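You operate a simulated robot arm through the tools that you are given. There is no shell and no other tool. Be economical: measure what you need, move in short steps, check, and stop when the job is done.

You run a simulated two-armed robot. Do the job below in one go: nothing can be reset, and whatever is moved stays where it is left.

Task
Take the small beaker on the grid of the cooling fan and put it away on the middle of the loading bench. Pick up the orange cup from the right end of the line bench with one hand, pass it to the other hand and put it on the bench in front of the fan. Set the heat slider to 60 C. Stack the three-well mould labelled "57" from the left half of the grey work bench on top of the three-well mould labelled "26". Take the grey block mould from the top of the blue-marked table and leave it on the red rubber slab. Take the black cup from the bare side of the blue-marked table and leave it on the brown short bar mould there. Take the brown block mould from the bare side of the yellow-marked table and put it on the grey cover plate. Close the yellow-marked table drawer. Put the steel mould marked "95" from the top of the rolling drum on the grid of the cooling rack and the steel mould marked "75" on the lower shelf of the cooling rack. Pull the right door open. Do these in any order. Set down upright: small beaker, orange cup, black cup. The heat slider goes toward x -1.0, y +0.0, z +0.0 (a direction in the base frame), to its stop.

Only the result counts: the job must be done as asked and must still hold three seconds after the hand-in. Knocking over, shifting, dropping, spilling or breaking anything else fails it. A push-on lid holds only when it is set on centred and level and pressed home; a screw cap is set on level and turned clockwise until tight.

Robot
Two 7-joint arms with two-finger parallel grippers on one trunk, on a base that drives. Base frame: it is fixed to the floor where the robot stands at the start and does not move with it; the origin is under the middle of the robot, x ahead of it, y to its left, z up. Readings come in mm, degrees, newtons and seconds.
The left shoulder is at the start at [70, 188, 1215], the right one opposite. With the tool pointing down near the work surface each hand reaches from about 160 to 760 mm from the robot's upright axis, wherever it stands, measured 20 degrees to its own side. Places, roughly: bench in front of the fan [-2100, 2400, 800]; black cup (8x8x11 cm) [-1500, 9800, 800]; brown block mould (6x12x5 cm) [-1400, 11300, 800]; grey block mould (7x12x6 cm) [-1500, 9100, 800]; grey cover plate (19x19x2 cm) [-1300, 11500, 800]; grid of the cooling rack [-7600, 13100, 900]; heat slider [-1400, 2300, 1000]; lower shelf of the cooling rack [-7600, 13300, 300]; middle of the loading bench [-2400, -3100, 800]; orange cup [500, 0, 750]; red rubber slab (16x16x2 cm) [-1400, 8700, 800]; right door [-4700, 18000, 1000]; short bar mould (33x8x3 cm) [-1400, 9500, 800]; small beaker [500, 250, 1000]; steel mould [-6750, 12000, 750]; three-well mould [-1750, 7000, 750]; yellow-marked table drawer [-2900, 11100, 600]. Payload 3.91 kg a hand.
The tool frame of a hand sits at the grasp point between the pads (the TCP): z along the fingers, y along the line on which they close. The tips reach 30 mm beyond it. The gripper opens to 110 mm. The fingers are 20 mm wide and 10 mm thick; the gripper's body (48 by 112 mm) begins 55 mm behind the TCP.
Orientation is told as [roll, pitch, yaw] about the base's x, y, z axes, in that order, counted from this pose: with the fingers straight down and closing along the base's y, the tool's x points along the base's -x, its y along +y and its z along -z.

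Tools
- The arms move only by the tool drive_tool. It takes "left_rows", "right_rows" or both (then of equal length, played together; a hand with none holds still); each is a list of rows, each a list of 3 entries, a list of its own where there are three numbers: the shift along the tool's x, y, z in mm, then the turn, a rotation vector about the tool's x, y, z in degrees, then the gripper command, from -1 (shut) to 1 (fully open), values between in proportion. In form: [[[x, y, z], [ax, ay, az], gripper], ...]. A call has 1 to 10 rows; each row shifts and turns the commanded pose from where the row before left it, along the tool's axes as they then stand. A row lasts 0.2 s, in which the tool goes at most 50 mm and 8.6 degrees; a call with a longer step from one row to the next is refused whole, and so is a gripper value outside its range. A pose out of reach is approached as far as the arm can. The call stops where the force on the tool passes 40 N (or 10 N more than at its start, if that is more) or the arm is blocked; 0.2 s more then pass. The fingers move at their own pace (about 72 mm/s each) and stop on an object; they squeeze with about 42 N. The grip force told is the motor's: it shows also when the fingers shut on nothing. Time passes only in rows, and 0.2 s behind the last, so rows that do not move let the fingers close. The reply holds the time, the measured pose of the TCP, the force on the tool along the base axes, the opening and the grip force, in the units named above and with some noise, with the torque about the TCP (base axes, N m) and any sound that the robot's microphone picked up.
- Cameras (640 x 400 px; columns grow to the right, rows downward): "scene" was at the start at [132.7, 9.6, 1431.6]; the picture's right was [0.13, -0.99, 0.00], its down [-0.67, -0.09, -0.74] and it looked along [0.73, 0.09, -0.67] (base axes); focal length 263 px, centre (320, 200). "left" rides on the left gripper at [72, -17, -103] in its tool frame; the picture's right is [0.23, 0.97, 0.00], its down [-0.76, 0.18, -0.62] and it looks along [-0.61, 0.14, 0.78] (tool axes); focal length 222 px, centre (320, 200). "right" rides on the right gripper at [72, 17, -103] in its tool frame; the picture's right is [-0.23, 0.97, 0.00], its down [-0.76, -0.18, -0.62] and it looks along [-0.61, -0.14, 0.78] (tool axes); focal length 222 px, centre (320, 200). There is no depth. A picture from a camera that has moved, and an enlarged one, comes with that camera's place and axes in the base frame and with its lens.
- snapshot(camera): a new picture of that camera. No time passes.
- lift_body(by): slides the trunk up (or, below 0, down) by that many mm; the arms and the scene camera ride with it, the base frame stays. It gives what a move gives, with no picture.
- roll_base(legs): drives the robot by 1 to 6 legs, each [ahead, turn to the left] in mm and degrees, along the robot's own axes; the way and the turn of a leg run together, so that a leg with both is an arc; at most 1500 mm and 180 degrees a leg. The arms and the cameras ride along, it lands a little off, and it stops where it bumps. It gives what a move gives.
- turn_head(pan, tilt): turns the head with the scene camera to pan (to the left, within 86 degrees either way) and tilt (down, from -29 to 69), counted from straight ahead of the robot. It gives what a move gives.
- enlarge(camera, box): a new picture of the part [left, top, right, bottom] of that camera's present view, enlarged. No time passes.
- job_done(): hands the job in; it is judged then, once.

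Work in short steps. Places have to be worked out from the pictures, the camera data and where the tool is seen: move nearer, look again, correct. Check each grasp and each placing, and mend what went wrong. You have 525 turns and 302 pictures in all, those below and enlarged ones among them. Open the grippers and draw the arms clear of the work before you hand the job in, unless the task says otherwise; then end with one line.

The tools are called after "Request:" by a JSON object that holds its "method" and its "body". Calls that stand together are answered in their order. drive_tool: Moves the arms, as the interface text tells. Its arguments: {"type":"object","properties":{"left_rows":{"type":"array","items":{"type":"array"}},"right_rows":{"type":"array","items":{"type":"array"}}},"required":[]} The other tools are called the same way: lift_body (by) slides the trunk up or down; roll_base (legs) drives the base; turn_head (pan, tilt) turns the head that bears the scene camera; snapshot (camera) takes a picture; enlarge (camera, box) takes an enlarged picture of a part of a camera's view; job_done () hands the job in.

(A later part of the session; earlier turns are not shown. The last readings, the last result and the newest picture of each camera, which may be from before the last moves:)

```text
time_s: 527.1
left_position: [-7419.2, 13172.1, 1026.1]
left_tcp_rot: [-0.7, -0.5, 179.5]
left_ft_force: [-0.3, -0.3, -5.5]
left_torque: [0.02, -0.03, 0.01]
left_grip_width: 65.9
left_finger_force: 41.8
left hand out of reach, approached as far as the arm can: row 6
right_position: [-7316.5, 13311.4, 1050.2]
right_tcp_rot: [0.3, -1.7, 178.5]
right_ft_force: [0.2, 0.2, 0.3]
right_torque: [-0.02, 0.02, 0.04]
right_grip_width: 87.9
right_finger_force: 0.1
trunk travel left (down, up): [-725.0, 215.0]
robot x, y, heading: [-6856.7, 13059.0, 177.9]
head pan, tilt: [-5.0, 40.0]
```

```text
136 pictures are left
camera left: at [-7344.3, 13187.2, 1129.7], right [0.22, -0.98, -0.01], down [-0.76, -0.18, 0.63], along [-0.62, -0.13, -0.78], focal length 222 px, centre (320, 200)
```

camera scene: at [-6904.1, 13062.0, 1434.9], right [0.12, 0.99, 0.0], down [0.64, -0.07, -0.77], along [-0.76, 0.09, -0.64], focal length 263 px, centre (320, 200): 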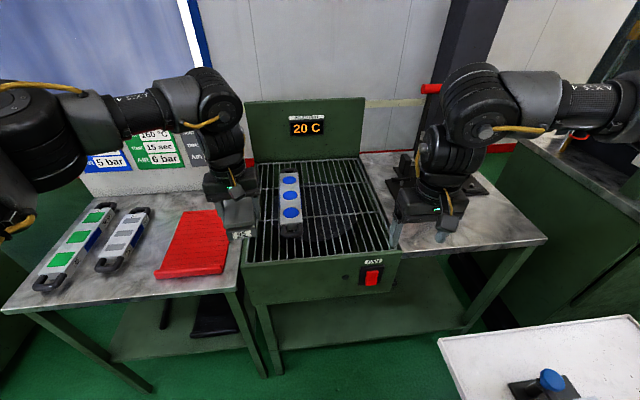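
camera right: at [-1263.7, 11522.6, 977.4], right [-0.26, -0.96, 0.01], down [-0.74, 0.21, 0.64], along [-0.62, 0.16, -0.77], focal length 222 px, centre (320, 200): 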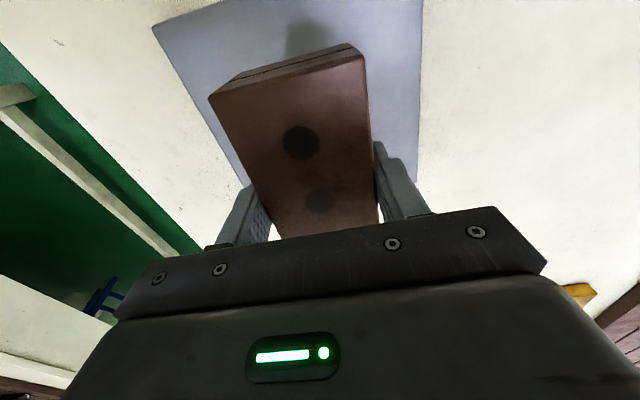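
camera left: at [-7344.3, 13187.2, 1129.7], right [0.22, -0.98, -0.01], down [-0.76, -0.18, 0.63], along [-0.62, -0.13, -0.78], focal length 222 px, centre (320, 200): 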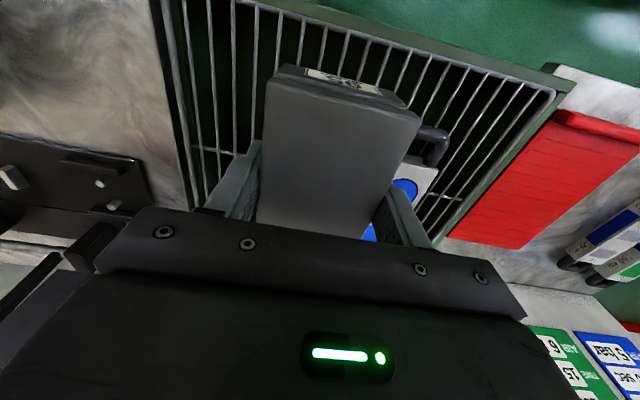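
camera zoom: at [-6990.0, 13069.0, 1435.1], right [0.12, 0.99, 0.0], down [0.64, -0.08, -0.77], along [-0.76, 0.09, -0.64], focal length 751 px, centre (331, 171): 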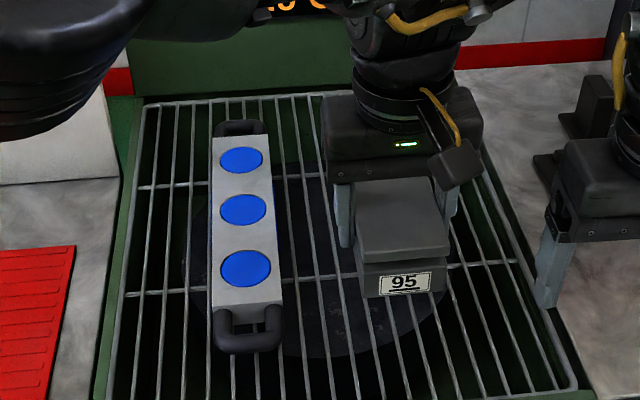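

Placement spot is clear. I move the right hand outward for room and lower the left.

Request:
{"method": "drive_tool", "body": {"right_rows": [[[0, -40, 0], [0, 0, 0], 0.6], [[0, -40, 0], [0, 0, 0], 0.6], [[0, 0, 0], [0, 0, 0], 0.6], [[0, 0, 0], [0, 0, 0], 0.6]], "left_rows": [[[0, 0, 0], [0, 0, 0], -1], [[0, 0, 30], [0, 0, 0], -1], [[0, 0, 35], [0, 0, 0], -1], [[0, 0, 30], [0, 0, 0], -1]]}}

Request:
{"method": "enlarge", "body": {"camera": "scene", "box": [260, 180, 420, 290]}}

```text
time_s: 528.1
left_position: [-7420.1, 13173.4, 928.8]
left_tcp_rot: [-0.5, -0.4, 179.6]
left_ft_force: [-0.5, 0.2, -5.6]
left_torque: [-0.03, -0.01, 0.01]
left_grip_width: 66.0
left_finger_force: 42.0
right_position: [-7316.5, 13390.1, 1049.1]
right_tcp_rot: [0.3, -1.7, 178.5]
right_ft_force: [0.4, -1.0, -0.9]
right_torque: [0.01, -0.01, -0.02]
right_grip_width: 88.0
right_finger_force: 0.0
trunk travel left (down, up): [-725.0, 215.0]
robot x, y, heading: [-6857.3, 13063.4, 178.0]
head pan, tilt: [-5.0, 40.0]
```

```text
3.64 times, centred on (340, 235) of scene
camera zoom: at [-6991.6, 13070.0, 1435.0], right [0.12, 0.99, 0.0], down [0.64, -0.08, -0.77], along [-0.76, 0.09, -0.64], focal length 956 px, centre (247, 73)
```

zoom: 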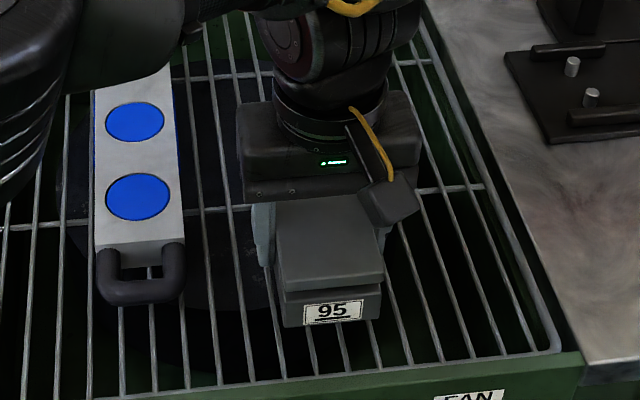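

Request:
{"method": "drive_tool", "body": {"left_rows": [[[0, 0, 6], [0, 0, 0], -1], [[0, 0, 6], [0, 0, 0], -1], [[0, 0, 4], [0, 0, 0], -1]]}}

Request:
{"method": "drive_tool", "body": {"left_rows": [[[0, 0, 3], [0, 0, 0], -1], [[0, 0, 2], [0, 0, 0], -1]]}}

```text
time_s: 528.9
left_position: [-7418.1, 13172.3, 913.8]
left_tcp_rot: [-0.7, -0.4, 179.7]
left_ft_force: [-0.5, 0.5, -5.9]
left_torque: [0.03, 0.02, -0.01]
left_grip_width: 65.7
left_finger_force: 42.5
right_position: [-7317.0, 13389.7, 1049.6]
right_tcp_rot: [0.2, -1.7, 178.4]
right_ft_force: [-0.3, -0.4, 0.8]
right_torque: [0.04, 0.0, -0.02]
right_grip_width: 88.0
right_finger_force: 0.0
trunk travel left (down, up): [-725.0, 215.0]
robot x, y, heading: [-6856.7, 13058.5, 178.1]
head pan, tilt: [-5.0, 40.0]
```

```text
time_s: 529.5
left_position: [-7420.5, 13172.7, 907.5]
left_tcp_rot: [-0.7, -0.5, 179.5]
left_ft_force: [0.2, 0.0, -5.2]
left_torque: [-0.04, -0.05, 0.01]
left_grip_width: 65.6
left_finger_force: 41.6
right_position: [-7316.1, 13391.4, 1049.9]
right_tcp_rot: [0.3, -1.7, 178.5]
right_ft_force: [0.8, 0.8, -0.5]
right_torque: [-0.02, 0.02, 0.01]
right_grip_width: 88.1
right_finger_force: 0.1
trunk travel left (down, up): [-725.0, 215.0]
robot x, y, heading: [-6858.0, 13059.0, 178.0]
head pan, tilt: [-5.0, 40.0]
```

Request:
{"method": "drive_tool", "body": {"left_rows": [[[0, 0, 3], [0, 0, 0], -1], [[0, 0, 2], [0, 0, 0], -1]]}}

Request:
{"method": "enlarge", "body": {"camera": "scene", "box": [260, 180, 420, 290]}}

```text
time_s: 530.1
left_position: [-7419.4, 13172.4, 902.6]
left_tcp_rot: [-0.7, -0.5, 179.7]
left_ft_force: [-0.4, -0.3, -5.2]
left_torque: [0.01, 0.0, 0.0]
left_grip_width: 65.6
left_finger_force: 42.1
right_position: [-7315.7, 13390.8, 1049.3]
right_tcp_rot: [0.2, -1.7, 178.5]
right_ft_force: [0.1, -0.9, -0.9]
right_torque: [0.0, -0.04, -0.01]
right_grip_width: 87.8
right_finger_force: 0.1
trunk travel left (down, up): [-725.0, 215.0]
robot x, y, heading: [-6861.8, 13057.0, 178.3]
head pan, tilt: [-5.0, 40.0]
```

```text
3.64 times, centred on (340, 235) of scene
camera zoom: at [-6991.7, 13069.0, 1435.0], right [0.12, 0.99, 0.0], down [0.64, -0.08, -0.77], along [-0.76, 0.09, -0.64], focal length 956 px, centre (247, 73)
```

zoom: 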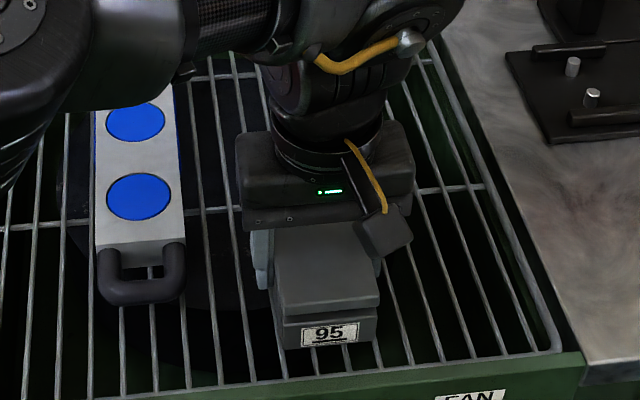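

Request:
{"method": "drive_tool", "body": {"left_rows": [[[0, 0, 3], [0, 0, 0], -1], [[0, 0, 2], [0, 0, 0], -1]]}}

Request:
{"method": "drive_tool", "body": {"left_rows": [[[0, 0, 2], [0, 0, 0], -1], [[0, 0, 2], [0, 0, 0], -1]]}}

```text
time_s: 530.7
left_position: [-7420.1, 13172.7, 901.6]
left_tcp_rot: [-0.8, -0.9, 179.7]
left_ft_force: [-5.5, 1.6, 22.0]
left_torque: [-0.79, -0.65, -0.04]
left_grip_width: 65.8
left_finger_force: 42.2
right_position: [-7314.6, 13390.5, 1049.9]
right_tcp_rot: [0.2, -1.9, 178.5]
right_ft_force: [-0.3, -0.1, -0.9]
right_torque: [0.0, -0.03, 0.0]
right_grip_width: 87.8
right_finger_force: 0.0
trunk travel left (down, up): [-725.0, 215.0]
robot x, y, heading: [-6855.9, 13056.8, 178.1]
head pan, tilt: [-5.0, 40.0]
```

```text
time_s: 531.3
left_position: [-7417.3, 13171.4, 896.6]
left_tcp_rot: [-0.8, -0.8, 179.7]
left_ft_force: [-5.6, 3.4, 27.9]
left_torque: [-0.99, 0.35, -0.1]
left_grip_width: 65.8
left_finger_force: 42.3
right_position: [-7314.3, 13390.5, 1050.8]
right_tcp_rot: [0.2, -1.8, 178.6]
right_ft_force: [-0.7, -0.4, 0.4]
right_torque: [-0.01, -0.02, 0.02]
right_grip_width: 88.0
right_finger_force: 0.2
trunk travel left (down, up): [-725.0, 215.0]
robot x, y, heading: [-6859.7, 13056.0, 178.0]
head pan, tilt: [-5.0, 40.0]
```

Seated on the grid. I ease up, open and lift off.

Request:
{"method": "drive_tool", "body": {"left_rows": [[[0, 0, -2], [0, 0, 0], -1], [[0, 0, 0], [0, 0, 0], 0.6], [[0, 0, 0], [0, 0, 0], 0.6], [[0, 0, 0], [0, 0, 0], 0.6], [[0, 0, -20], [0, 0, 0], 0.6], [[0, 0, -40], [0, 0, 0], 0.6], [[0, 0, -45], [0, 0, 0], 0.6], [[0, 0, -45], [0, 0, 0], 0.6], [[0, 0, 0], [0, 0, 0], 0.6]]}}

Request:
{"method": "enlarge", "body": {"camera": "scene", "box": [220, 140, 412, 280]}}

```text
time_s: 533.3
left_position: [-7419.1, 13170.9, 1046.8]
left_tcp_rot: [-0.8, -0.6, 179.6]
left_ft_force: [0.1, 0.3, 0.8]
left_torque: [0.01, -0.04, -0.03]
left_grip_width: 88.4
left_finger_force: 0.0
right_position: [-7317.3, 13389.7, 1049.9]
right_tcp_rot: [0.2, -1.7, 178.5]
right_ft_force: [0.6, 0.5, 0.3]
right_torque: [0.0, -0.04, 0.02]
right_grip_width: 87.9
right_finger_force: 0.0
trunk travel left (down, up): [-725.0, 215.0]
robot x, y, heading: [-6858.4, 13057.9, 178.1]
head pan, tilt: [-5.0, 40.0]
```

```text
2.86 times, centred on (316, 210) of scene
camera zoom: at [-6992.0, 13068.7, 1434.9], right [0.12, 0.99, 0.0], down [0.64, -0.08, -0.77], along [-0.76, 0.09, -0.64], focal length 751 px, centre (331, 171)
```

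zoom: 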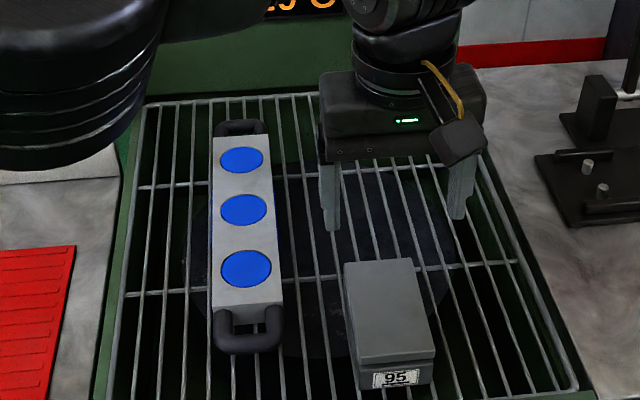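

95 rests flat on the grid. Next, "75": I'll take it from the drum's north side with the right hand tilted 45°, so it can be slid onto the lower shelf. First I reposition.

Request:
{"method": "roll_base", "body": {"legs": [[-170, 0], [0, 91.5], [300, 0]]}}

Request:
{"method": "turn_head", "body": {"pan": -5, "tilt": 40}}

Request:
{"method": "snapshot", "body": {"camera": "scene"}}

```text
time_s: 534.7
left_position: [-7273.2, 13115.0, 1045.4]
left_tcp_rot: [3.5, 4.2, -179.8]
left_ft_force: [-0.8, -0.5, 0.1]
left_torque: [0.02, 0.02, -0.02]
left_grip_width: 87.9
left_finger_force: 0.1
right_position: [-7191.4, 13372.4, 1049.8]
right_tcp_rot: [0.1, -1.8, 179.9]
right_ft_force: [0.6, 0.0, 0.3]
right_torque: [0.03, 0.03, 0.0]
right_grip_width: 88.2
right_finger_force: 0.1
trunk travel left (down, up): [-725.0, 215.0]
robot x, y, heading: [-6724.7, 13055.9, -178.6]
head pan, tilt: [-5.0, 40.0]
stopped in leg 1: the robot was blocked; the commanded pose is now the measured one
```

```text
time_s: 535.3
left_position: [-7271.2, 13116.3, 1045.9]
left_tcp_rot: [3.6, 4.0, -179.9]
left_ft_force: [0.0, 0.4, 0.6]
left_torque: [0.0, 0.01, 0.0]
left_grip_width: 87.9
left_finger_force: 0.0
right_position: [-7191.1, 13373.2, 1050.2]
right_tcp_rot: [0.2, -1.7, 179.8]
right_ft_force: [-0.5, 0.1, -0.3]
right_torque: [0.02, 0.04, -0.02]
right_grip_width: 88.2
right_finger_force: 0.1
trunk travel left (down, up): [-725.0, 215.0]
robot x, y, heading: [-6724.2, 13051.4, -178.8]
head pan, tilt: [-5.0, 40.0]
```

```text
132 pictures are left
camera scene: at [-6857.6, 13056.1, 1435.1], right [0.07, 1.0, 0.0], down [0.64, -0.04, -0.77], along [-0.76, 0.05, -0.64], focal length 263 px, centre (320, 200)
```

scene: 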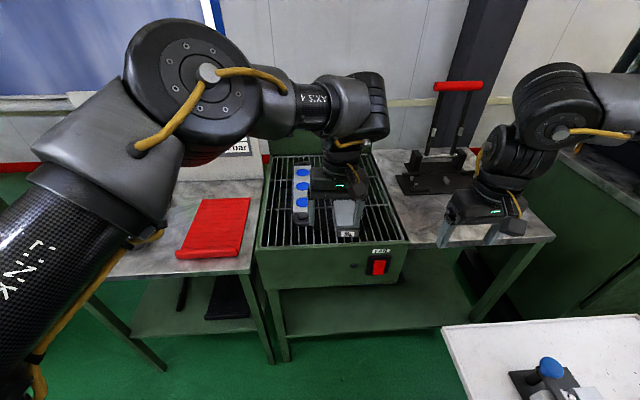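

The base was blocked before finishing and heading shifted ~3°. I look right and left to find what it touched.

Request:
{"method": "turn_head", "body": {"pan": -86, "tilt": 50}}

Request:
{"method": "snapshot", "body": {"camera": "scene"}}

Request:
{"method": "turn_head", "body": {"pan": 86, "tilt": 45}}

Request:
{"method": "snapshot", "body": {"camera": "scene"}}

```text
time_s: 536.8
left_position: [-7271.8, 13116.9, 1046.6]
left_tcp_rot: [3.6, 4.2, -179.9]
left_ft_force: [-0.5, -0.1, -0.3]
left_torque: [-0.02, 0.02, -0.01]
left_grip_width: 88.0
left_finger_force: 0.1
right_position: [-7191.0, 13373.6, 1048.9]
right_tcp_rot: [0.2, -1.7, 179.9]
right_ft_force: [0.0, 0.4, 0.7]
right_torque: [0.01, -0.02, -0.05]
right_grip_width: 87.7
right_finger_force: 0.1
trunk travel left (down, up): [-725.0, 215.0]
robot x, y, heading: [-6722.4, 13051.9, -178.8]
head pan, tilt: [-85.9, 50.0]
```

```text
131 pictures are left
camera scene: at [-6780.6, 13128.0, 1420.9], right [1.0, 0.09, 0.0], down [0.07, -0.76, -0.64], along [-0.06, 0.64, -0.77], focal length 263 px, centre (320, 200)
```

scene: 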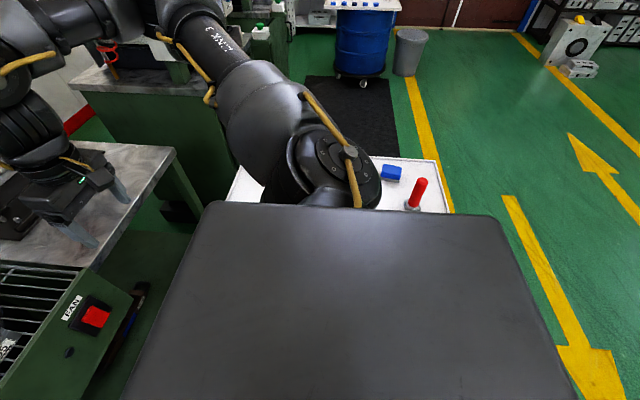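

```text
time_s: 539.4
left_position: [-7272.0, 13117.1, 1045.9]
left_tcp_rot: [3.6, 4.0, -180.0]
left_ft_force: [0.6, 0.1, 0.0]
left_torque: [-0.01, 0.02, 0.03]
left_grip_width: 87.9
left_finger_force: 0.0
right_position: [-7191.2, 13373.3, 1049.8]
right_tcp_rot: [0.2, -1.7, 179.9]
right_ft_force: [-0.5, -0.1, -0.4]
right_torque: [0.0, -0.02, 0.0]
right_grip_width: 88.1
right_finger_force: 0.1
trunk travel left (down, up): [-725.0, 215.0]
robot x, y, heading: [-6720.6, 13052.8, -178.5]
head pan, tilt: [85.9, 45.0]
```

```text
130 pictures are left
camera scene: at [-6777.5, 12970.1, 1427.8], right [-1.0, 0.05, 0.0], down [0.04, 0.71, -0.71], along [-0.04, -0.71, -0.71], focal length 263 px, centre (320, 200)
```

scene: 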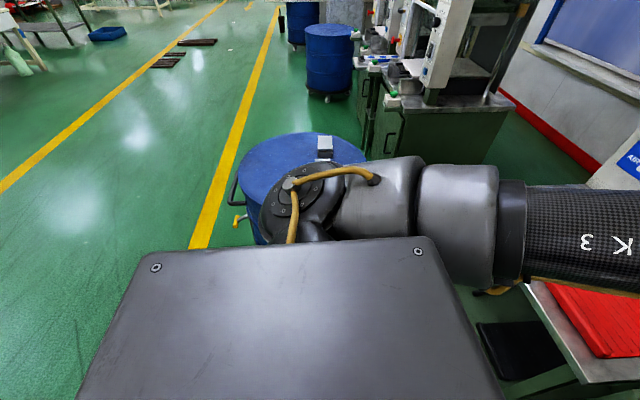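

Possibly the left elbow brushed the card board beside the rack. I raise the left hand straight up first, then look at the board.

Request:
{"method": "drive_tool", "body": {"left_rows": [[[0, 0, -30], [0, 0, 0], 0.6], [[0, 0, -30], [0, 0, 0], 0.6], [[0, 0, -30], [0, 0, 0], 0.6]]}}

Request:
{"method": "turn_head", "body": {"pan": 30, "tilt": 25}}

Request:
{"method": "snapshot", "body": {"camera": "scene"}}

```text
time_s: 540.2
left_position: [-7272.7, 13100.9, 1121.2]
left_tcp_rot: [2.9, 5.2, -178.7]
left_ft_force: [0.3, 0.9, 0.1]
left_torque: [0.0, 0.0, 0.0]
left_grip_width: 88.3
left_finger_force: 0.0
left hand out of reach, approached as far as the arm can: row 1, 2, 3
right_position: [-7191.8, 13373.7, 1048.2]
right_tcp_rot: [0.2, -1.7, 179.8]
right_ft_force: [-0.4, 0.0, -0.1]
right_torque: [-0.01, 0.0, 0.02]
right_grip_width: 88.0
right_finger_force: 0.1
trunk travel left (down, up): [-725.0, 215.0]
robot x, y, heading: [-6719.9, 13056.8, -178.6]
head pan, tilt: [85.9, 45.0]
```

```text
time_s: 541.5
left_position: [-7273.3, 13100.8, 1123.9]
left_tcp_rot: [2.8, 4.8, -178.8]
left_ft_force: [0.4, 0.1, -0.2]
left_torque: [-0.01, -0.03, -0.02]
left_grip_width: 87.8
left_finger_force: 0.0
right_position: [-7191.6, 13373.6, 1049.2]
right_tcp_rot: [0.2, -1.6, 179.9]
right_ft_force: [0.2, 0.4, 0.8]
right_torque: [-0.01, -0.02, 0.02]
right_grip_width: 87.9
right_finger_force: 0.0
trunk travel left (down, up): [-725.0, 215.0]
robot x, y, heading: [-6725.2, 13051.6, -178.9]
head pan, tilt: [30.0, 25.0]
```

```text
129 pictures are left
camera scene: at [-6852.1, 13003.4, 1458.4], right [-0.52, 0.85, 0.0], down [0.36, 0.22, -0.91], along [-0.77, -0.47, -0.42], focal length 263 px, centre (320, 200)
```

scene: 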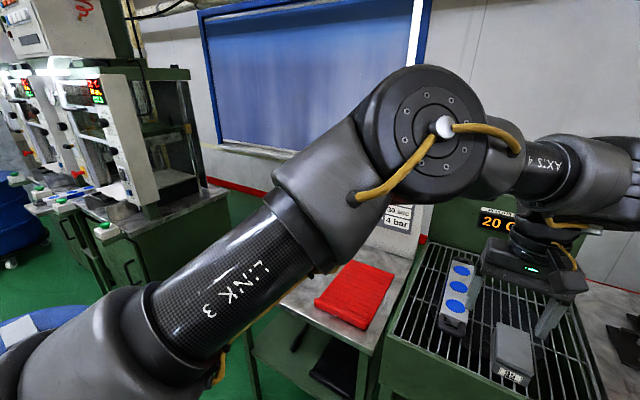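

Nothing obviously touching now; the board looks in place. I try backing a small amount and check.

Request:
{"method": "roll_base", "body": {"legs": [[-40, 0]]}}

```text
time_s: 542.4
left_position: [-7237.0, 13102.2, 1125.1]
left_tcp_rot: [2.6, 4.9, -178.7]
left_ft_force: [0.0, 1.0, -0.7]
left_torque: [0.01, -0.04, 0.0]
left_grip_width: 88.2
left_finger_force: 0.0
right_position: [-7155.1, 13375.4, 1046.8]
right_tcp_rot: [0.3, -1.4, 179.8]
right_ft_force: [-0.1, -0.7, -0.7]
right_torque: [0.01, -0.03, 0.0]
right_grip_width: 88.2
right_finger_force: 0.0
trunk travel left (down, up): [-725.0, 215.0]
robot x, y, heading: [-6681.1, 13053.0, -178.9]
head pan, tilt: [30.0, 25.0]
```

Free now. I check the rack scene for any disturbance.

Request:
{"method": "turn_head", "body": {"pan": 5, "tilt": 35}}

Request:
{"method": "snapshot", "body": {"camera": "scene"}}

```text
time_s: 543.3
left_position: [-7232.8, 13100.6, 1127.0]
left_tcp_rot: [2.5, 4.8, -178.6]
left_ft_force: [-0.4, 0.3, 0.2]
left_torque: [0.03, 0.01, 0.02]
left_grip_width: 88.0
left_finger_force: 0.1
right_position: [-7150.7, 13373.9, 1049.1]
right_tcp_rot: [0.2, -1.6, 179.9]
right_ft_force: [0.2, 0.0, -0.2]
right_torque: [0.01, 0.01, 0.02]
right_grip_width: 88.2
right_finger_force: 0.1
trunk travel left (down, up): [-725.0, 215.0]
robot x, y, heading: [-6684.8, 13053.8, -179.0]
head pan, tilt: [5.0, 35.0]
```

```text
128 pictures are left
camera scene: at [-6820.8, 13042.0, 1442.7], right [-0.11, 0.99, 0.0], down [0.57, 0.06, -0.82], along [-0.81, -0.09, -0.57], focal length 263 px, centre (320, 200)
```

scene: 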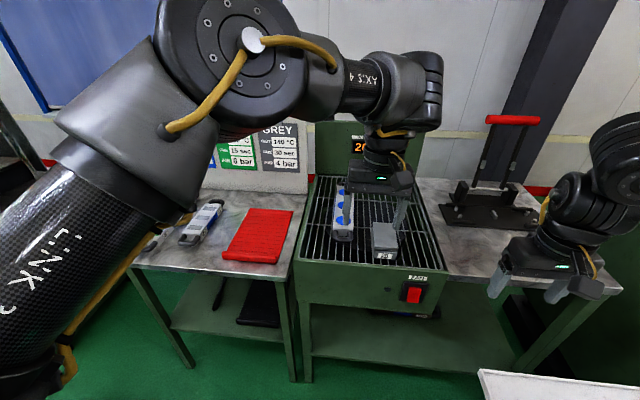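

Rack is undisturbed; the left elbow is simply folded close to the head (likely the block). I move the left hand back to its own side and level it.

Request:
{"method": "drive_tool", "body": {"left_rows": [[[-10, 35, 10], [0, 0, 0], 0.6], [[-10, 40, 10], [0, 0, 0], 0.6], [[0, 40, 10], [0, 0, 0], 0.6], [[0, 40, 10], [0, 0, 0], 0.6], [[0, 40, 10], [0, 0, 0], 0.6], [[0, 40, 10], [0, 0, 0], 0.6], [[0, 0, 10], [-2.5, 0, 0], 0.6], [[0, 0, 0], [0, 5, 0], 0.6]]}}

Request:
{"method": "snapshot", "body": {"camera": "scene"}}

```text
time_s: 545.1
left_position: [-7243.5, 12864.7, 1065.4]
left_tcp_rot: [5.2, 9.8, -178.3]
left_ft_force: [-0.7, 0.7, 0.4]
left_torque: [0.0, -0.02, -0.04]
left_grip_width: 88.1
left_finger_force: 0.1
right_position: [-7151.4, 13375.7, 1048.6]
right_tcp_rot: [0.3, -1.6, 179.9]
right_ft_force: [-0.8, 0.1, 0.3]
right_torque: [-0.01, 0.01, -0.01]
right_grip_width: 87.8
right_finger_force: 0.1
trunk travel left (down, up): [-725.0, 215.0]
robot x, y, heading: [-6682.1, 13057.8, -179.0]
head pan, tilt: [5.0, 35.0]
```

```text
127 pictures are left
camera scene: at [-6822.1, 13043.6, 1442.5], right [-0.11, 0.99, 0.0], down [0.57, 0.06, -0.82], along [-0.81, -0.09, -0.57], focal length 263 px, centre (320, 200)
```

scene: 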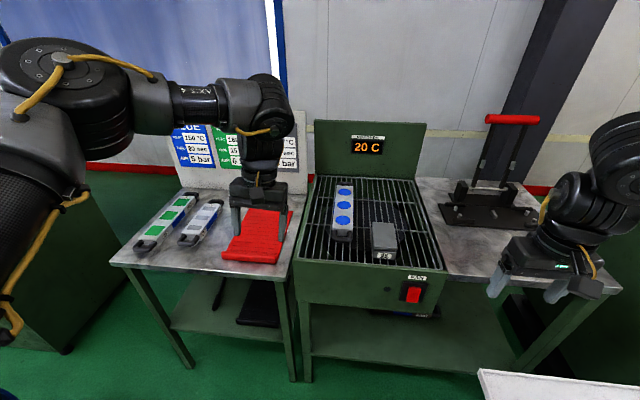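

95 and everything else is fine. I level the left hand and turn to face the drum from its north side.

Request:
{"method": "drive_tool", "body": {"left_rows": [[[0, 0, 0], [5.2, 0, 0], 0.6], [[0, 0, 0], [0, -5, 0], 0.6], [[0, 0, 0], [0, -5, 0], 0.6]]}}

Request:
{"method": "roll_base", "body": {"legs": [[-40, 0], [0, 89]]}}

Request:
{"method": "turn_head", "body": {"pan": 0, "tilt": 35}}

Request:
{"method": "snapshot", "body": {"camera": "scene"}}

```text
time_s: 545.9
left_position: [-7242.5, 12863.4, 1067.2]
left_tcp_rot: [-0.2, -0.4, -178.3]
left_ft_force: [0.1, -0.6, 0.0]
left_torque: [0.0, -0.03, 0.0]
left_grip_width: 88.0
left_finger_force: 0.0
right_position: [-7152.0, 13375.1, 1048.8]
right_tcp_rot: [0.3, -1.7, 179.9]
right_ft_force: [0.3, 0.3, 0.4]
right_torque: [0.0, 0.03, 0.02]
right_grip_width: 87.9
right_finger_force: 0.0
trunk travel left (down, up): [-725.0, 215.0]
robot x, y, heading: [-6683.3, 13052.5, -178.9]
head pan, tilt: [5.0, 35.0]
```

```text
time_s: 550.5
left_position: [-6455.8, 12494.3, 1066.8]
left_tcp_rot: [-0.1, -0.5, -88.6]
left_ft_force: [-0.1, -0.1, 0.3]
left_torque: [0.0, 0.02, -0.01]
left_grip_width: 88.1
left_finger_force: 0.0
right_position: [-6965.4, 12588.1, 1047.9]
right_tcp_rot: [0.2, -1.7, -90.4]
right_ft_force: [-0.1, 0.0, 0.1]
right_torque: [-0.03, -0.01, 0.02]
right_grip_width: 88.3
right_finger_force: 0.0
trunk travel left (down, up): [-725.0, 215.0]
robot x, y, heading: [-6642.4, 13053.1, -89.3]
head pan, tilt: [5.0, 35.0]
```

```text
time_s: 551.2
left_position: [-6456.2, 12494.3, 1066.2]
left_tcp_rot: [0.0, -0.3, -88.6]
left_ft_force: [0.7, 0.1, -0.1]
left_torque: [0.03, 0.01, -0.01]
left_grip_width: 87.8
left_finger_force: 0.2
right_position: [-6965.3, 12588.4, 1048.7]
right_tcp_rot: [0.2, -1.7, -90.4]
right_ft_force: [0.2, 0.1, -0.2]
right_torque: [-0.01, -0.03, 0.0]
right_grip_width: 87.9
right_finger_force: 0.0
trunk travel left (down, up): [-725.0, 215.0]
robot x, y, heading: [-6642.7, 13051.2, -89.2]
head pan, tilt: [0.0, 35.0]
```

```text
126 pictures are left
camera scene: at [-6641.2, 12915.4, 1442.6], right [-1.0, -0.02, 0.0], down [-0.01, 0.57, -0.82], along [0.01, -0.82, -0.57], focal length 263 px, centre (320, 200)
```

scene: 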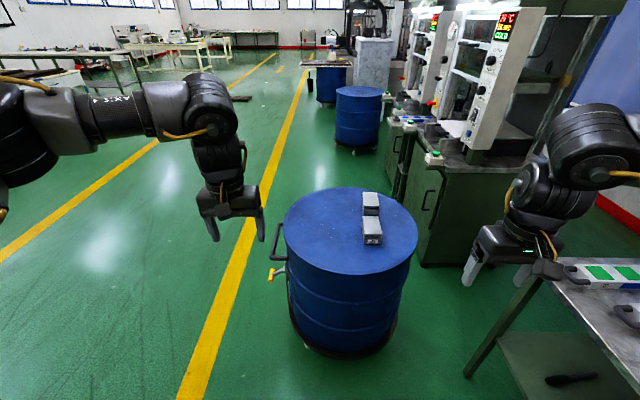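

"75" faces this side with its label. I drive 330 mm closer and tilt the right hand 45° forward at height.

Request:
{"method": "roll_base", "body": {"legs": [[330, 0]]}}

Request:
{"method": "drive_tool", "body": {"right_rows": [[[0, 0, 0], [0, -8.5, 0], 1], [[0, 0, 0], [0, -8.5, 0], 1], [[0, 0, 0], [0, -8.5, 0], 1], [[0, 0, 0], [0, -8.5, 0], 1], [[0, 0, 0], [0, -8.5, 0], 1]]}}

Request:
{"method": "turn_head", "body": {"pan": -10, "tilt": 42}}

Request:
{"method": "snapshot", "body": {"camera": "scene"}}

Request:
{"method": "snapshot", "body": {"camera": "right"}}

```text
time_s: 553.4
left_position: [-6450.1, 12164.5, 1066.1]
left_tcp_rot: [0.0, -0.3, -88.7]
left_ft_force: [0.5, -0.3, 0.0]
left_torque: [0.01, 0.03, 0.01]
left_grip_width: 88.0
left_finger_force: 0.1
right_position: [-6962.6, 12258.5, 1049.2]
right_tcp_rot: [0.2, -1.8, -90.5]
right_ft_force: [0.0, -1.6, -0.8]
right_torque: [-0.02, -0.02, 0.0]
right_grip_width: 88.1
right_finger_force: 0.0
trunk travel left (down, up): [-725.0, 215.0]
robot x, y, heading: [-6636.8, 12722.1, -88.9]
head pan, tilt: [0.0, 35.0]
```

```text
time_s: 554.6
left_position: [-6448.4, 12164.6, 1066.3]
left_tcp_rot: [-0.3, -0.5, -88.6]
left_ft_force: [-0.1, 0.3, -0.7]
left_torque: [-0.04, 0.03, 0.01]
left_grip_width: 88.2
left_finger_force: 0.2
right_position: [-6947.3, 12258.0, 1048.6]
right_tcp_rot: [0.4, -33.8, -88.4]
right_ft_force: [0.3, 0.0, -0.4]
right_torque: [0.0, -0.02, -0.01]
right_grip_width: 110.2
right_finger_force: 0.0
right hand out of reach, approached as far as the arm can: row 3, 4
trunk travel left (down, up): [-725.0, 215.0]
robot x, y, heading: [-6638.9, 12725.2, -89.3]
head pan, tilt: [0.0, 35.0]
```

```text
time_s: 555.3
left_position: [-6452.6, 12163.4, 1066.8]
left_tcp_rot: [0.0, -0.4, -88.6]
left_ft_force: [1.0, -0.2, 0.8]
left_torque: [0.01, 0.02, -0.03]
left_grip_width: 88.0
left_finger_force: 0.1
right_position: [-6950.2, 12257.5, 1045.8]
right_tcp_rot: [0.6, -33.4, -88.6]
right_ft_force: [0.0, -1.0, -0.8]
right_torque: [0.01, -0.01, 0.02]
right_grip_width: 109.9
right_finger_force: 0.1
trunk travel left (down, up): [-725.0, 215.0]
robot x, y, heading: [-6637.8, 12720.3, -89.2]
head pan, tilt: [-10.0, 42.0]
```

```text
125 pictures are left
camera scene: at [-6651.9, 12589.7, 1432.1], right [-0.99, 0.16, 0.0], down [0.11, 0.66, -0.74], along [-0.12, -0.73, -0.67], focal length 263 px, centre (320, 200)
```

scene: 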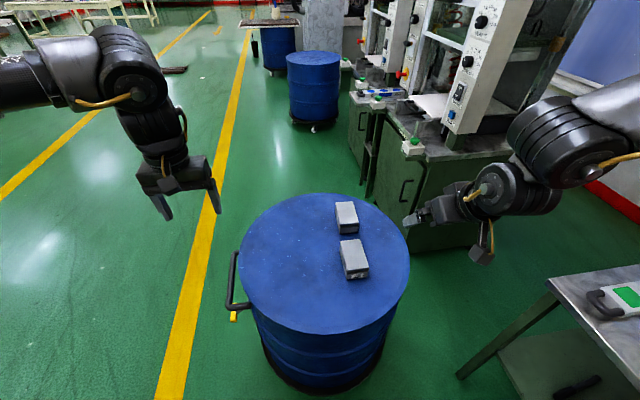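

```text
124 pictures are left
camera right: at [-6939.6, 12374.6, 1092.7], right [0.98, -0.16, 0.13], down [-0.18, -0.3, 0.94], along [-0.11, -0.94, -0.32], focal length 222 px, centre (320, 200)
```

right: 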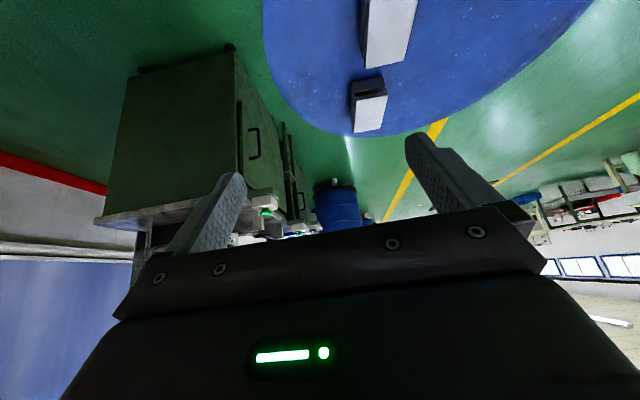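

Request:
{"method": "enlarge", "body": {"camera": "scene", "box": [300, 190, 420, 290]}}

Request:
{"method": "enlarge", "body": {"camera": "right", "box": [300, 0, 460, 150]}}

```text
4.00 times, centred on (360, 240) of scene
camera zoom: at [-6651.9, 12589.7, 1432.1], right [-0.99, 0.16, 0.0], down [0.11, 0.66, -0.74], along [-0.12, -0.73, -0.67], focal length 1052 px, centre (160, 40)
```

zoom: 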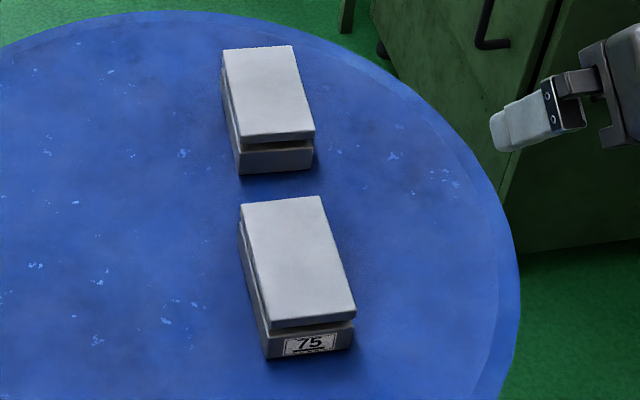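

```text
2.67 times, centred on (380, 75) of right
camera zoom: at [-6939.6, 12374.6, 1092.7], right [0.98, -0.16, 0.13], down [-0.18, -0.3, 0.94], along [-0.11, -0.94, -0.32], focal length 592 px, centre (160, 533)
```

zoom: 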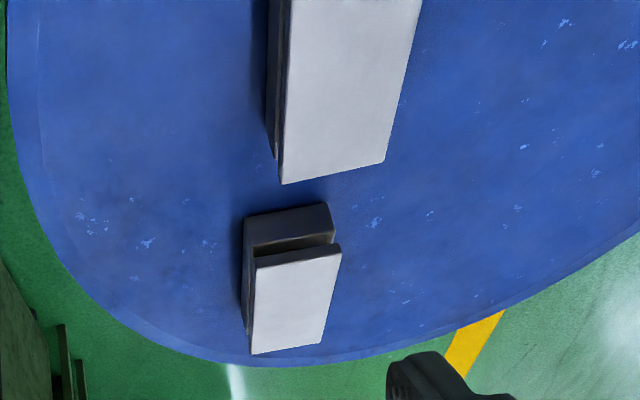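

75 centre ≈[-6834,12128], top ≈769, aligned with y. I bring the tilted hand to a stand-off behind and above it.

Request:
{"method": "drive_tool", "body": {"right_rows": [[[21.7, 23.2, 29], [0, 0, 0], 1], [[21.7, 23.2, 29], [0, 0, 0], 1], [[21.7, 23.2, 29], [0, 0, 0], 1], [[21.7, 23.2, 29], [0, 0, 0], 1], [[21.7, 23.2, 29], [0, 0, 0], 1]]}}

Request:
{"method": "snapshot", "body": {"camera": "right"}}

Request:
{"method": "enlarge", "body": {"camera": "scene", "box": [300, 180, 440, 290]}}

```text
time_s: 556.5
left_position: [-6452.6, 12161.4, 1066.1]
left_tcp_rot: [-0.1, -0.2, -88.7]
left_ft_force: [-0.1, 0.0, -0.6]
left_torque: [0.0, 0.01, 0.0]
left_grip_width: 87.9
left_finger_force: 0.0
right_position: [-6890.3, 12260.2, 848.8]
right_tcp_rot: [0.8, -33.5, -88.6]
right_ft_force: [0.1, -1.2, 0.4]
right_torque: [0.01, 0.0, 0.04]
right_grip_width: 109.9
right_finger_force: 0.0
right hand out of reach, approached as far as the arm can: row 1, 2, 3, 4, 5
trunk travel left (down, up): [-725.0, 215.0]
robot x, y, heading: [-6636.3, 12722.5, -89.3]
head pan, tilt: [-10.0, 42.0]
```

```text
121 pictures are left
camera right: at [-6878.7, 12377.4, 895.1], right [0.98, -0.16, 0.13], down [-0.18, -0.3, 0.94], along [-0.11, -0.94, -0.32], focal length 222 px, centre (320, 200)
```

right: 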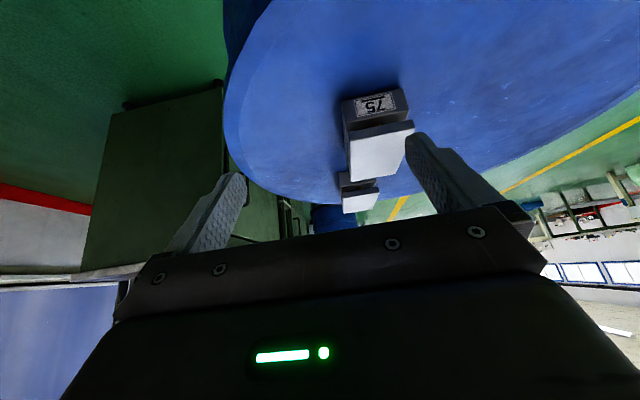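

```text
3.64 times, centred on (370, 235) of scene
camera zoom: at [-6650.2, 12588.2, 1432.0], right [-0.99, 0.16, 0.0], down [0.11, 0.66, -0.74], along [-0.12, -0.73, -0.67], focal length 956 px, centre (138, 73)
```

zoom: 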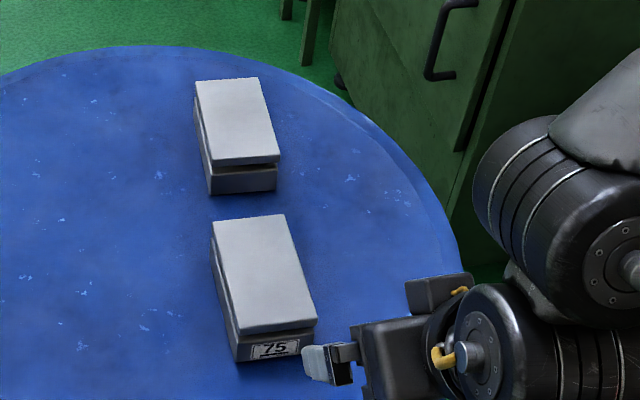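

The tilted hand needs more forward distance. I back the base 120 mm and re-approach.

Request:
{"method": "roll_base", "body": {"legs": [[-120, 0]]}}

Request:
{"method": "drive_tool", "body": {"right_rows": [[[-29, 0, 28], [0, 0, 0], 1], [[-29, 0, 28], [0, 0, 0], 1], [[-29, 0, 28], [0, 0, 0], 1]]}}

```text
time_s: 557.8
left_position: [-6453.5, 12283.2, 1065.7]
left_tcp_rot: [-0.1, -0.3, -88.8]
left_ft_force: [0.5, -0.1, -0.2]
left_torque: [-0.01, 0.01, -0.01]
left_grip_width: 88.0
left_finger_force: 0.0
right_position: [-6893.0, 12380.3, 849.8]
right_tcp_rot: [0.7, -33.5, -88.8]
right_ft_force: [-0.2, 0.3, 0.3]
right_torque: [-0.02, 0.01, 0.0]
right_grip_width: 110.0
right_finger_force: 0.0
trunk travel left (down, up): [-725.0, 215.0]
robot x, y, heading: [-6641.1, 12839.2, -88.9]
head pan, tilt: [-10.0, 42.0]
```

```text
time_s: 558.6
left_position: [-6453.6, 12282.4, 1065.3]
left_tcp_rot: [0.0, -0.4, -88.5]
left_ft_force: [0.2, -0.6, -0.1]
left_torque: [0.02, 0.03, -0.01]
left_grip_width: 87.9
left_finger_force: 0.1
right_position: [-6888.8, 12260.0, 825.5]
right_tcp_rot: [0.7, -33.4, -88.7]
right_ft_force: [-0.5, 0.2, -0.2]
right_torque: [0.02, -0.01, -0.01]
right_grip_width: 110.0
right_finger_force: 0.2
trunk travel left (down, up): [-725.0, 215.0]
robot x, y, heading: [-6641.9, 12845.1, -89.3]
head pan, tilt: [-10.0, 42.0]
```

Now it tracks. I add the remaining tilt and centre laterally.

Request:
{"method": "drive_tool", "body": {"right_rows": [[[0, 28, 0], [0, -5.5, 0], 1], [[0, 27, 0], [0, -5.5, 0], 1], [[0, 0, 0], [0, 0, 0], 1]]}}

Request:
{"method": "snapshot", "body": {"camera": "right"}}

Request:
{"method": "enlarge", "body": {"camera": "scene", "box": [280, 160, 440, 280]}}

```text
time_s: 559.4
left_position: [-6454.2, 12283.9, 1065.5]
left_tcp_rot: [-0.1, -0.4, -88.7]
left_ft_force: [0.6, 0.6, -0.6]
left_torque: [-0.02, 0.01, -0.01]
left_grip_width: 88.2
left_finger_force: 0.0
right_position: [-6835.4, 12264.6, 828.7]
right_tcp_rot: [0.8, -44.6, -88.9]
right_ft_force: [0.2, -0.3, -0.9]
right_torque: [0.02, -0.01, -0.01]
right_grip_width: 109.9
right_finger_force: 0.0
trunk travel left (down, up): [-725.0, 215.0]
robot x, y, heading: [-6640.4, 12842.1, -89.1]
head pan, tilt: [-10.0, 42.0]
```

```text
119 pictures are left
camera right: at [-6822.4, 12387.8, 851.1], right [0.98, -0.13, 0.17], down [-0.18, -0.11, 0.98], along [-0.11, -0.98, -0.13], focal length 222 px, centre (320, 200)
```

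right: 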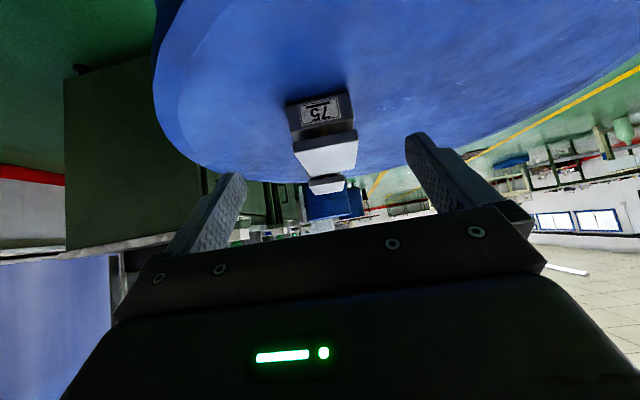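

```text
3.33 times, centred on (360, 220) of scene
camera zoom: at [-6653.0, 12709.8, 1432.1], right [-0.99, 0.16, 0.0], down [0.11, 0.66, -0.74], along [-0.12, -0.73, -0.67], focal length 876 px, centre (187, 133)
```

zoom: 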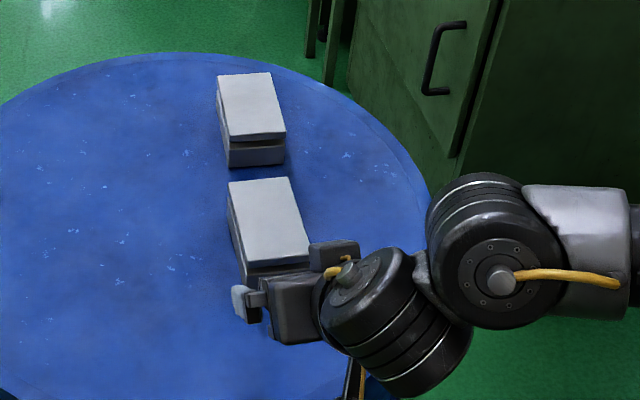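

Aligned in front of 75. I move in along the line for three quarters of the way and look.

Request:
{"method": "drive_tool", "body": {"right_rows": [[[-12.3, 0, 36], [1.75, 0, 1.78], 1], [[-12.3, 0, 36], [0, 0, 0], 1], [[-12.3, 1, 36], [0, 0, 0], 1]]}}

Request:
{"method": "snapshot", "body": {"camera": "right"}}

Request:
{"method": "enlarge", "body": {"camera": "scene", "box": [280, 160, 440, 280]}}

```text
time_s: 560.2
left_position: [-6452.7, 12282.8, 1064.5]
left_tcp_rot: [-0.1, -0.3, -88.6]
left_ft_force: [0.8, -0.8, 0.4]
left_torque: [-0.05, 0.01, -0.01]
left_grip_width: 88.1
left_finger_force: 0.1
right_position: [-6832.6, 12159.7, 778.0]
right_tcp_rot: [0.7, -44.5, -91.5]
right_ft_force: [0.6, 0.0, 0.3]
right_torque: [0.01, 0.01, 0.02]
right_grip_width: 110.0
right_finger_force: 0.1
trunk travel left (down, up): [-725.0, 215.0]
robot x, y, heading: [-6640.5, 12845.6, -89.1]
head pan, tilt: [-10.0, 42.0]
```

```text
117 pictures are left
camera right: at [-6815.5, 12283.6, 800.1], right [0.97, -0.18, 0.17], down [-0.19, -0.1, 0.98], along [-0.16, -0.98, -0.13], focal length 222 px, centre (320, 200)
```

right: 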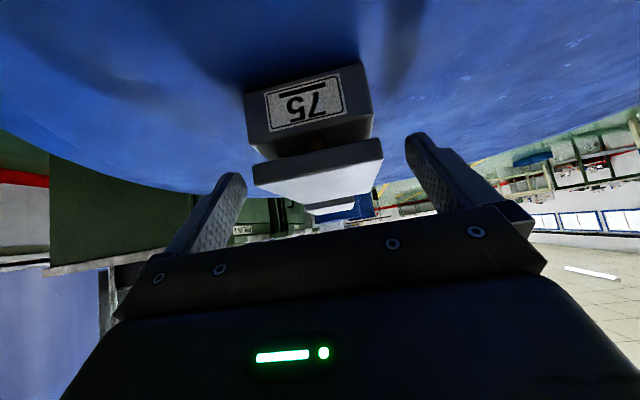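

```text
3.33 times, centred on (360, 220) of scene
camera zoom: at [-6651.9, 12708.7, 1432.1], right [-0.99, 0.16, 0.0], down [0.11, 0.66, -0.74], along [-0.12, -0.73, -0.67], focal length 876 px, centre (187, 133)
```

zoom: 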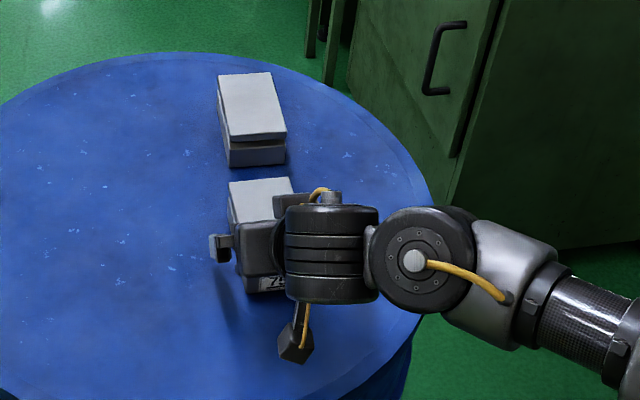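

Good. I complete the approach and close.

Request:
{"method": "drive_tool", "body": {"right_rows": [[[-5, 1, 18], [0, 0, 0], 1], [[-5, 1, 17], [0, 0, 0], 1], [[0, 0, 0], [0, 0, 0], 1]]}}

Request:
{"method": "snapshot", "body": {"camera": "right"}}

```text
time_s: 561.0
left_position: [-6454.3, 12283.0, 1067.1]
left_tcp_rot: [-0.2, -0.3, -88.7]
left_ft_force: [-0.1, 0.2, 1.1]
left_torque: [-0.02, 0.0, -0.01]
left_grip_width: 88.0
left_finger_force: 0.0
right_position: [-6830.5, 12129.6, 759.3]
right_tcp_rot: [0.9, -44.5, -91.4]
right_ft_force: [1.1, -0.7, -0.5]
right_torque: [0.03, -0.02, -0.01]
right_grip_width: 110.0
right_finger_force: 0.2
trunk travel left (down, up): [-725.0, 215.0]
robot x, y, heading: [-6636.3, 12841.5, -88.9]
head pan, tilt: [-10.0, 42.0]
```

```text
115 pictures are left
camera right: at [-6814.4, 12252.9, 782.1], right [0.97, -0.18, 0.17], down [-0.19, -0.1, 0.98], along [-0.15, -0.98, -0.13], focal length 222 px, centre (320, 200)
```

right: 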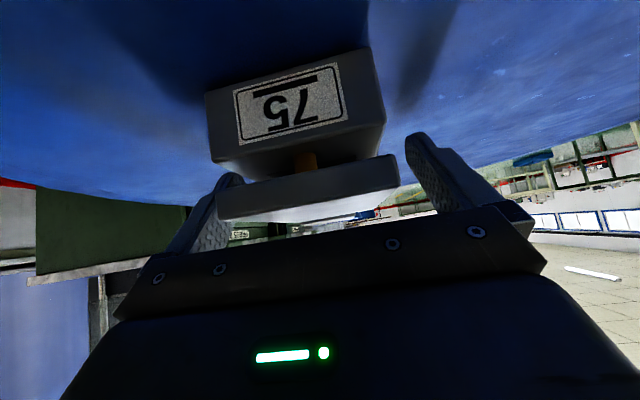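

Centred; I close and lift slightly.

Request:
{"method": "drive_tool", "body": {"right_rows": [[[0, 0, 0], [0, 0, 0], -1], [[0, 0, 0], [0, 0, 0], -1], [[0, 0, 0], [0, 0, 0], -1], [[0, 0, 0], [0, 0, 0], -1]]}}

Request:
{"method": "drive_tool", "body": {"right_rows": [[[-7, 0, -7], [0, 0, 0], -1], [[-14, 0, -14], [0, 0, 0], -1], [[-21, 0, -21], [0, 0, 0], -1]]}}

Request:
{"method": "snapshot", "body": {"camera": "right"}}

Request:
{"method": "enlarge", "body": {"camera": "scene", "box": [280, 160, 440, 280]}}

```text
time_s: 562.0
left_position: [-6453.4, 12283.6, 1065.6]
left_tcp_rot: [-0.1, -0.4, -88.6]
left_ft_force: [0.6, -0.4, -0.4]
left_torque: [0.0, -0.02, 0.0]
left_grip_width: 87.9
left_finger_force: 0.1
right_position: [-6832.2, 12129.2, 758.2]
right_tcp_rot: [0.9, -44.5, -91.4]
right_ft_force: [-0.8, -0.3, 0.2]
right_torque: [0.0, 0.18, 0.02]
right_grip_width: 65.9
right_finger_force: 42.2
trunk travel left (down, up): [-725.0, 215.0]
robot x, y, heading: [-6639.7, 12845.1, -89.0]
head pan, tilt: [-10.0, 42.0]
```

```text
time_s: 562.8
left_position: [-6452.8, 12283.1, 1064.7]
left_tcp_rot: [-0.1, -0.4, -88.7]
left_ft_force: [0.3, 0.6, -0.4]
left_torque: [0.03, -0.03, -0.01]
left_grip_width: 87.8
left_finger_force: 0.1
right_position: [-6832.0, 12129.7, 816.7]
right_tcp_rot: [0.7, -44.4, -91.3]
right_ft_force: [0.0, 0.4, -6.3]
right_torque: [0.03, -0.03, 0.01]
right_grip_width: 65.8
right_finger_force: 42.0
trunk travel left (down, up): [-725.0, 215.0]
robot x, y, heading: [-6641.2, 12843.6, -89.1]
head pan, tilt: [-10.0, 42.0]
```

```text
114 pictures are left
camera right: at [-6814.8, 12252.6, 840.4], right [0.97, -0.18, 0.17], down [-0.19, -0.11, 0.98], along [-0.15, -0.98, -0.14], focal length 222 px, centre (320, 200)
```

right: 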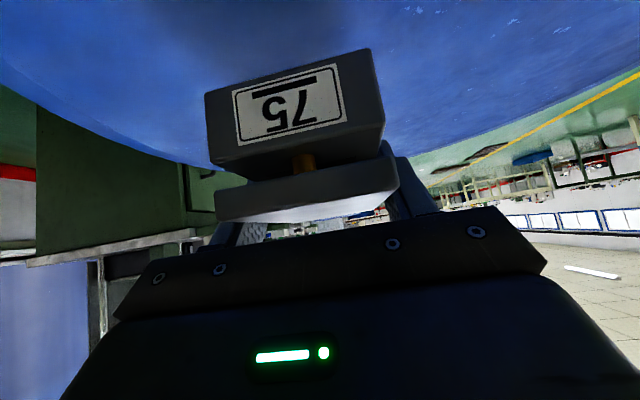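

```text
3.33 times, centred on (360, 220) of scene
camera zoom: at [-6652.7, 12709.2, 1432.0], right [-0.99, 0.16, 0.0], down [0.11, 0.66, -0.74], along [-0.12, -0.73, -0.67], focal length 876 px, centre (187, 133)
```

zoom: 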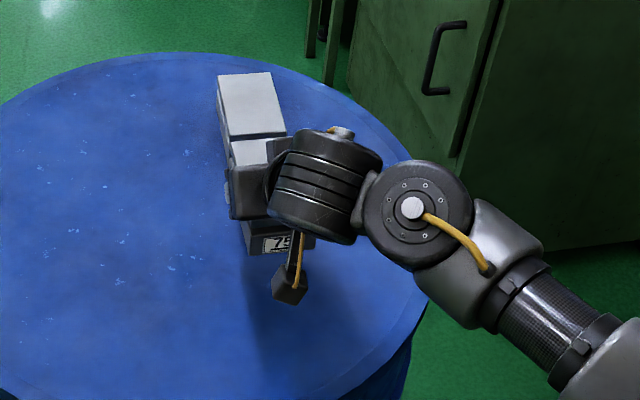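

75 is held level. I raise it, back off, then turn via the open side to face the rack from farther east.

Request:
{"method": "drive_tool", "body": {"right_rows": [[[-28, 0, -28], [0, 0, 0], -1], [[-28, 0, -28], [0, 0, 0], -1], [[-28, 0, -28], [0, 0, 0], -1]]}}

Request:
{"method": "roll_base", "body": {"legs": [[-110, 0], [0, 90], [290, 0], [0, -180]]}}

Request:
{"method": "turn_head", "body": {"pan": 0, "tilt": 40}}

Request:
{"method": "snapshot", "body": {"camera": "scene"}}

```text
time_s: 563.6
left_position: [-6453.8, 12281.8, 1066.4]
left_tcp_rot: [-0.1, -0.3, -88.8]
left_ft_force: [0.0, 0.3, -0.7]
left_torque: [0.01, -0.02, -0.01]
left_grip_width: 87.9
left_finger_force: 0.1
right_position: [-6831.9, 12128.0, 936.9]
right_tcp_rot: [0.7, -44.4, -91.3]
right_ft_force: [-0.3, 1.1, -6.2]
right_torque: [0.03, 0.03, 0.05]
right_grip_width: 65.8
right_finger_force: 41.6
trunk travel left (down, up): [-725.0, 215.0]
robot x, y, heading: [-6636.8, 12842.9, -89.2]
head pan, tilt: [-10.0, 42.0]
```

```text
time_s: 577.5
left_position: [-6907.2, 12753.2, 1065.9]
left_tcp_rot: [-0.2, -0.3, -176.8]
left_ft_force: [-0.7, -0.5, -0.2]
left_torque: [-0.01, -0.02, -0.01]
left_grip_width: 88.0
left_finger_force: 0.0
right_position: [-7073.9, 13127.0, 936.6]
right_tcp_rot: [0.9, -44.3, -179.5]
right_ft_force: [0.8, 0.2, -5.1]
right_torque: [0.03, -0.05, -0.02]
right_grip_width: 66.1
right_finger_force: 42.3
trunk travel left (down, up): [-725.0, 215.0]
robot x, y, heading: [-6353.1, 12959.2, -177.3]
head pan, tilt: [-10.0, 42.0]
```

```text
time_s: 578.2
left_position: [-6906.9, 12753.7, 1066.3]
left_tcp_rot: [-0.1, -0.4, -176.9]
left_ft_force: [-0.7, 0.2, -0.6]
left_torque: [0.0, -0.01, -0.04]
left_grip_width: 88.1
left_finger_force: 0.1
right_position: [-7074.1, 13126.2, 936.9]
right_tcp_rot: [0.7, -44.4, -179.6]
right_ft_force: [0.3, 0.7, -5.7]
right_torque: [-0.01, -0.03, -0.01]
right_grip_width: 65.8
right_finger_force: 41.8
trunk travel left (down, up): [-725.0, 215.0]
robot x, y, heading: [-6354.2, 12955.6, -177.3]
head pan, tilt: [0.0, 40.0]
```

```text
112 pictures are left
camera scene: at [-6488.7, 12950.1, 1434.9], right [-0.05, 1.0, 0.0], down [0.64, 0.03, -0.77], along [-0.76, -0.04, -0.64], focal length 263 px, centre (320, 200)
```

scene: 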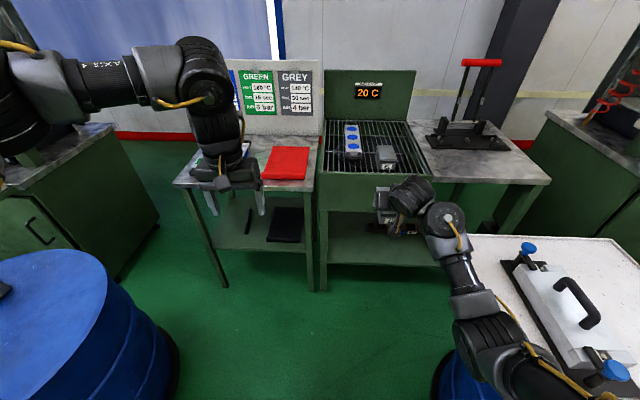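

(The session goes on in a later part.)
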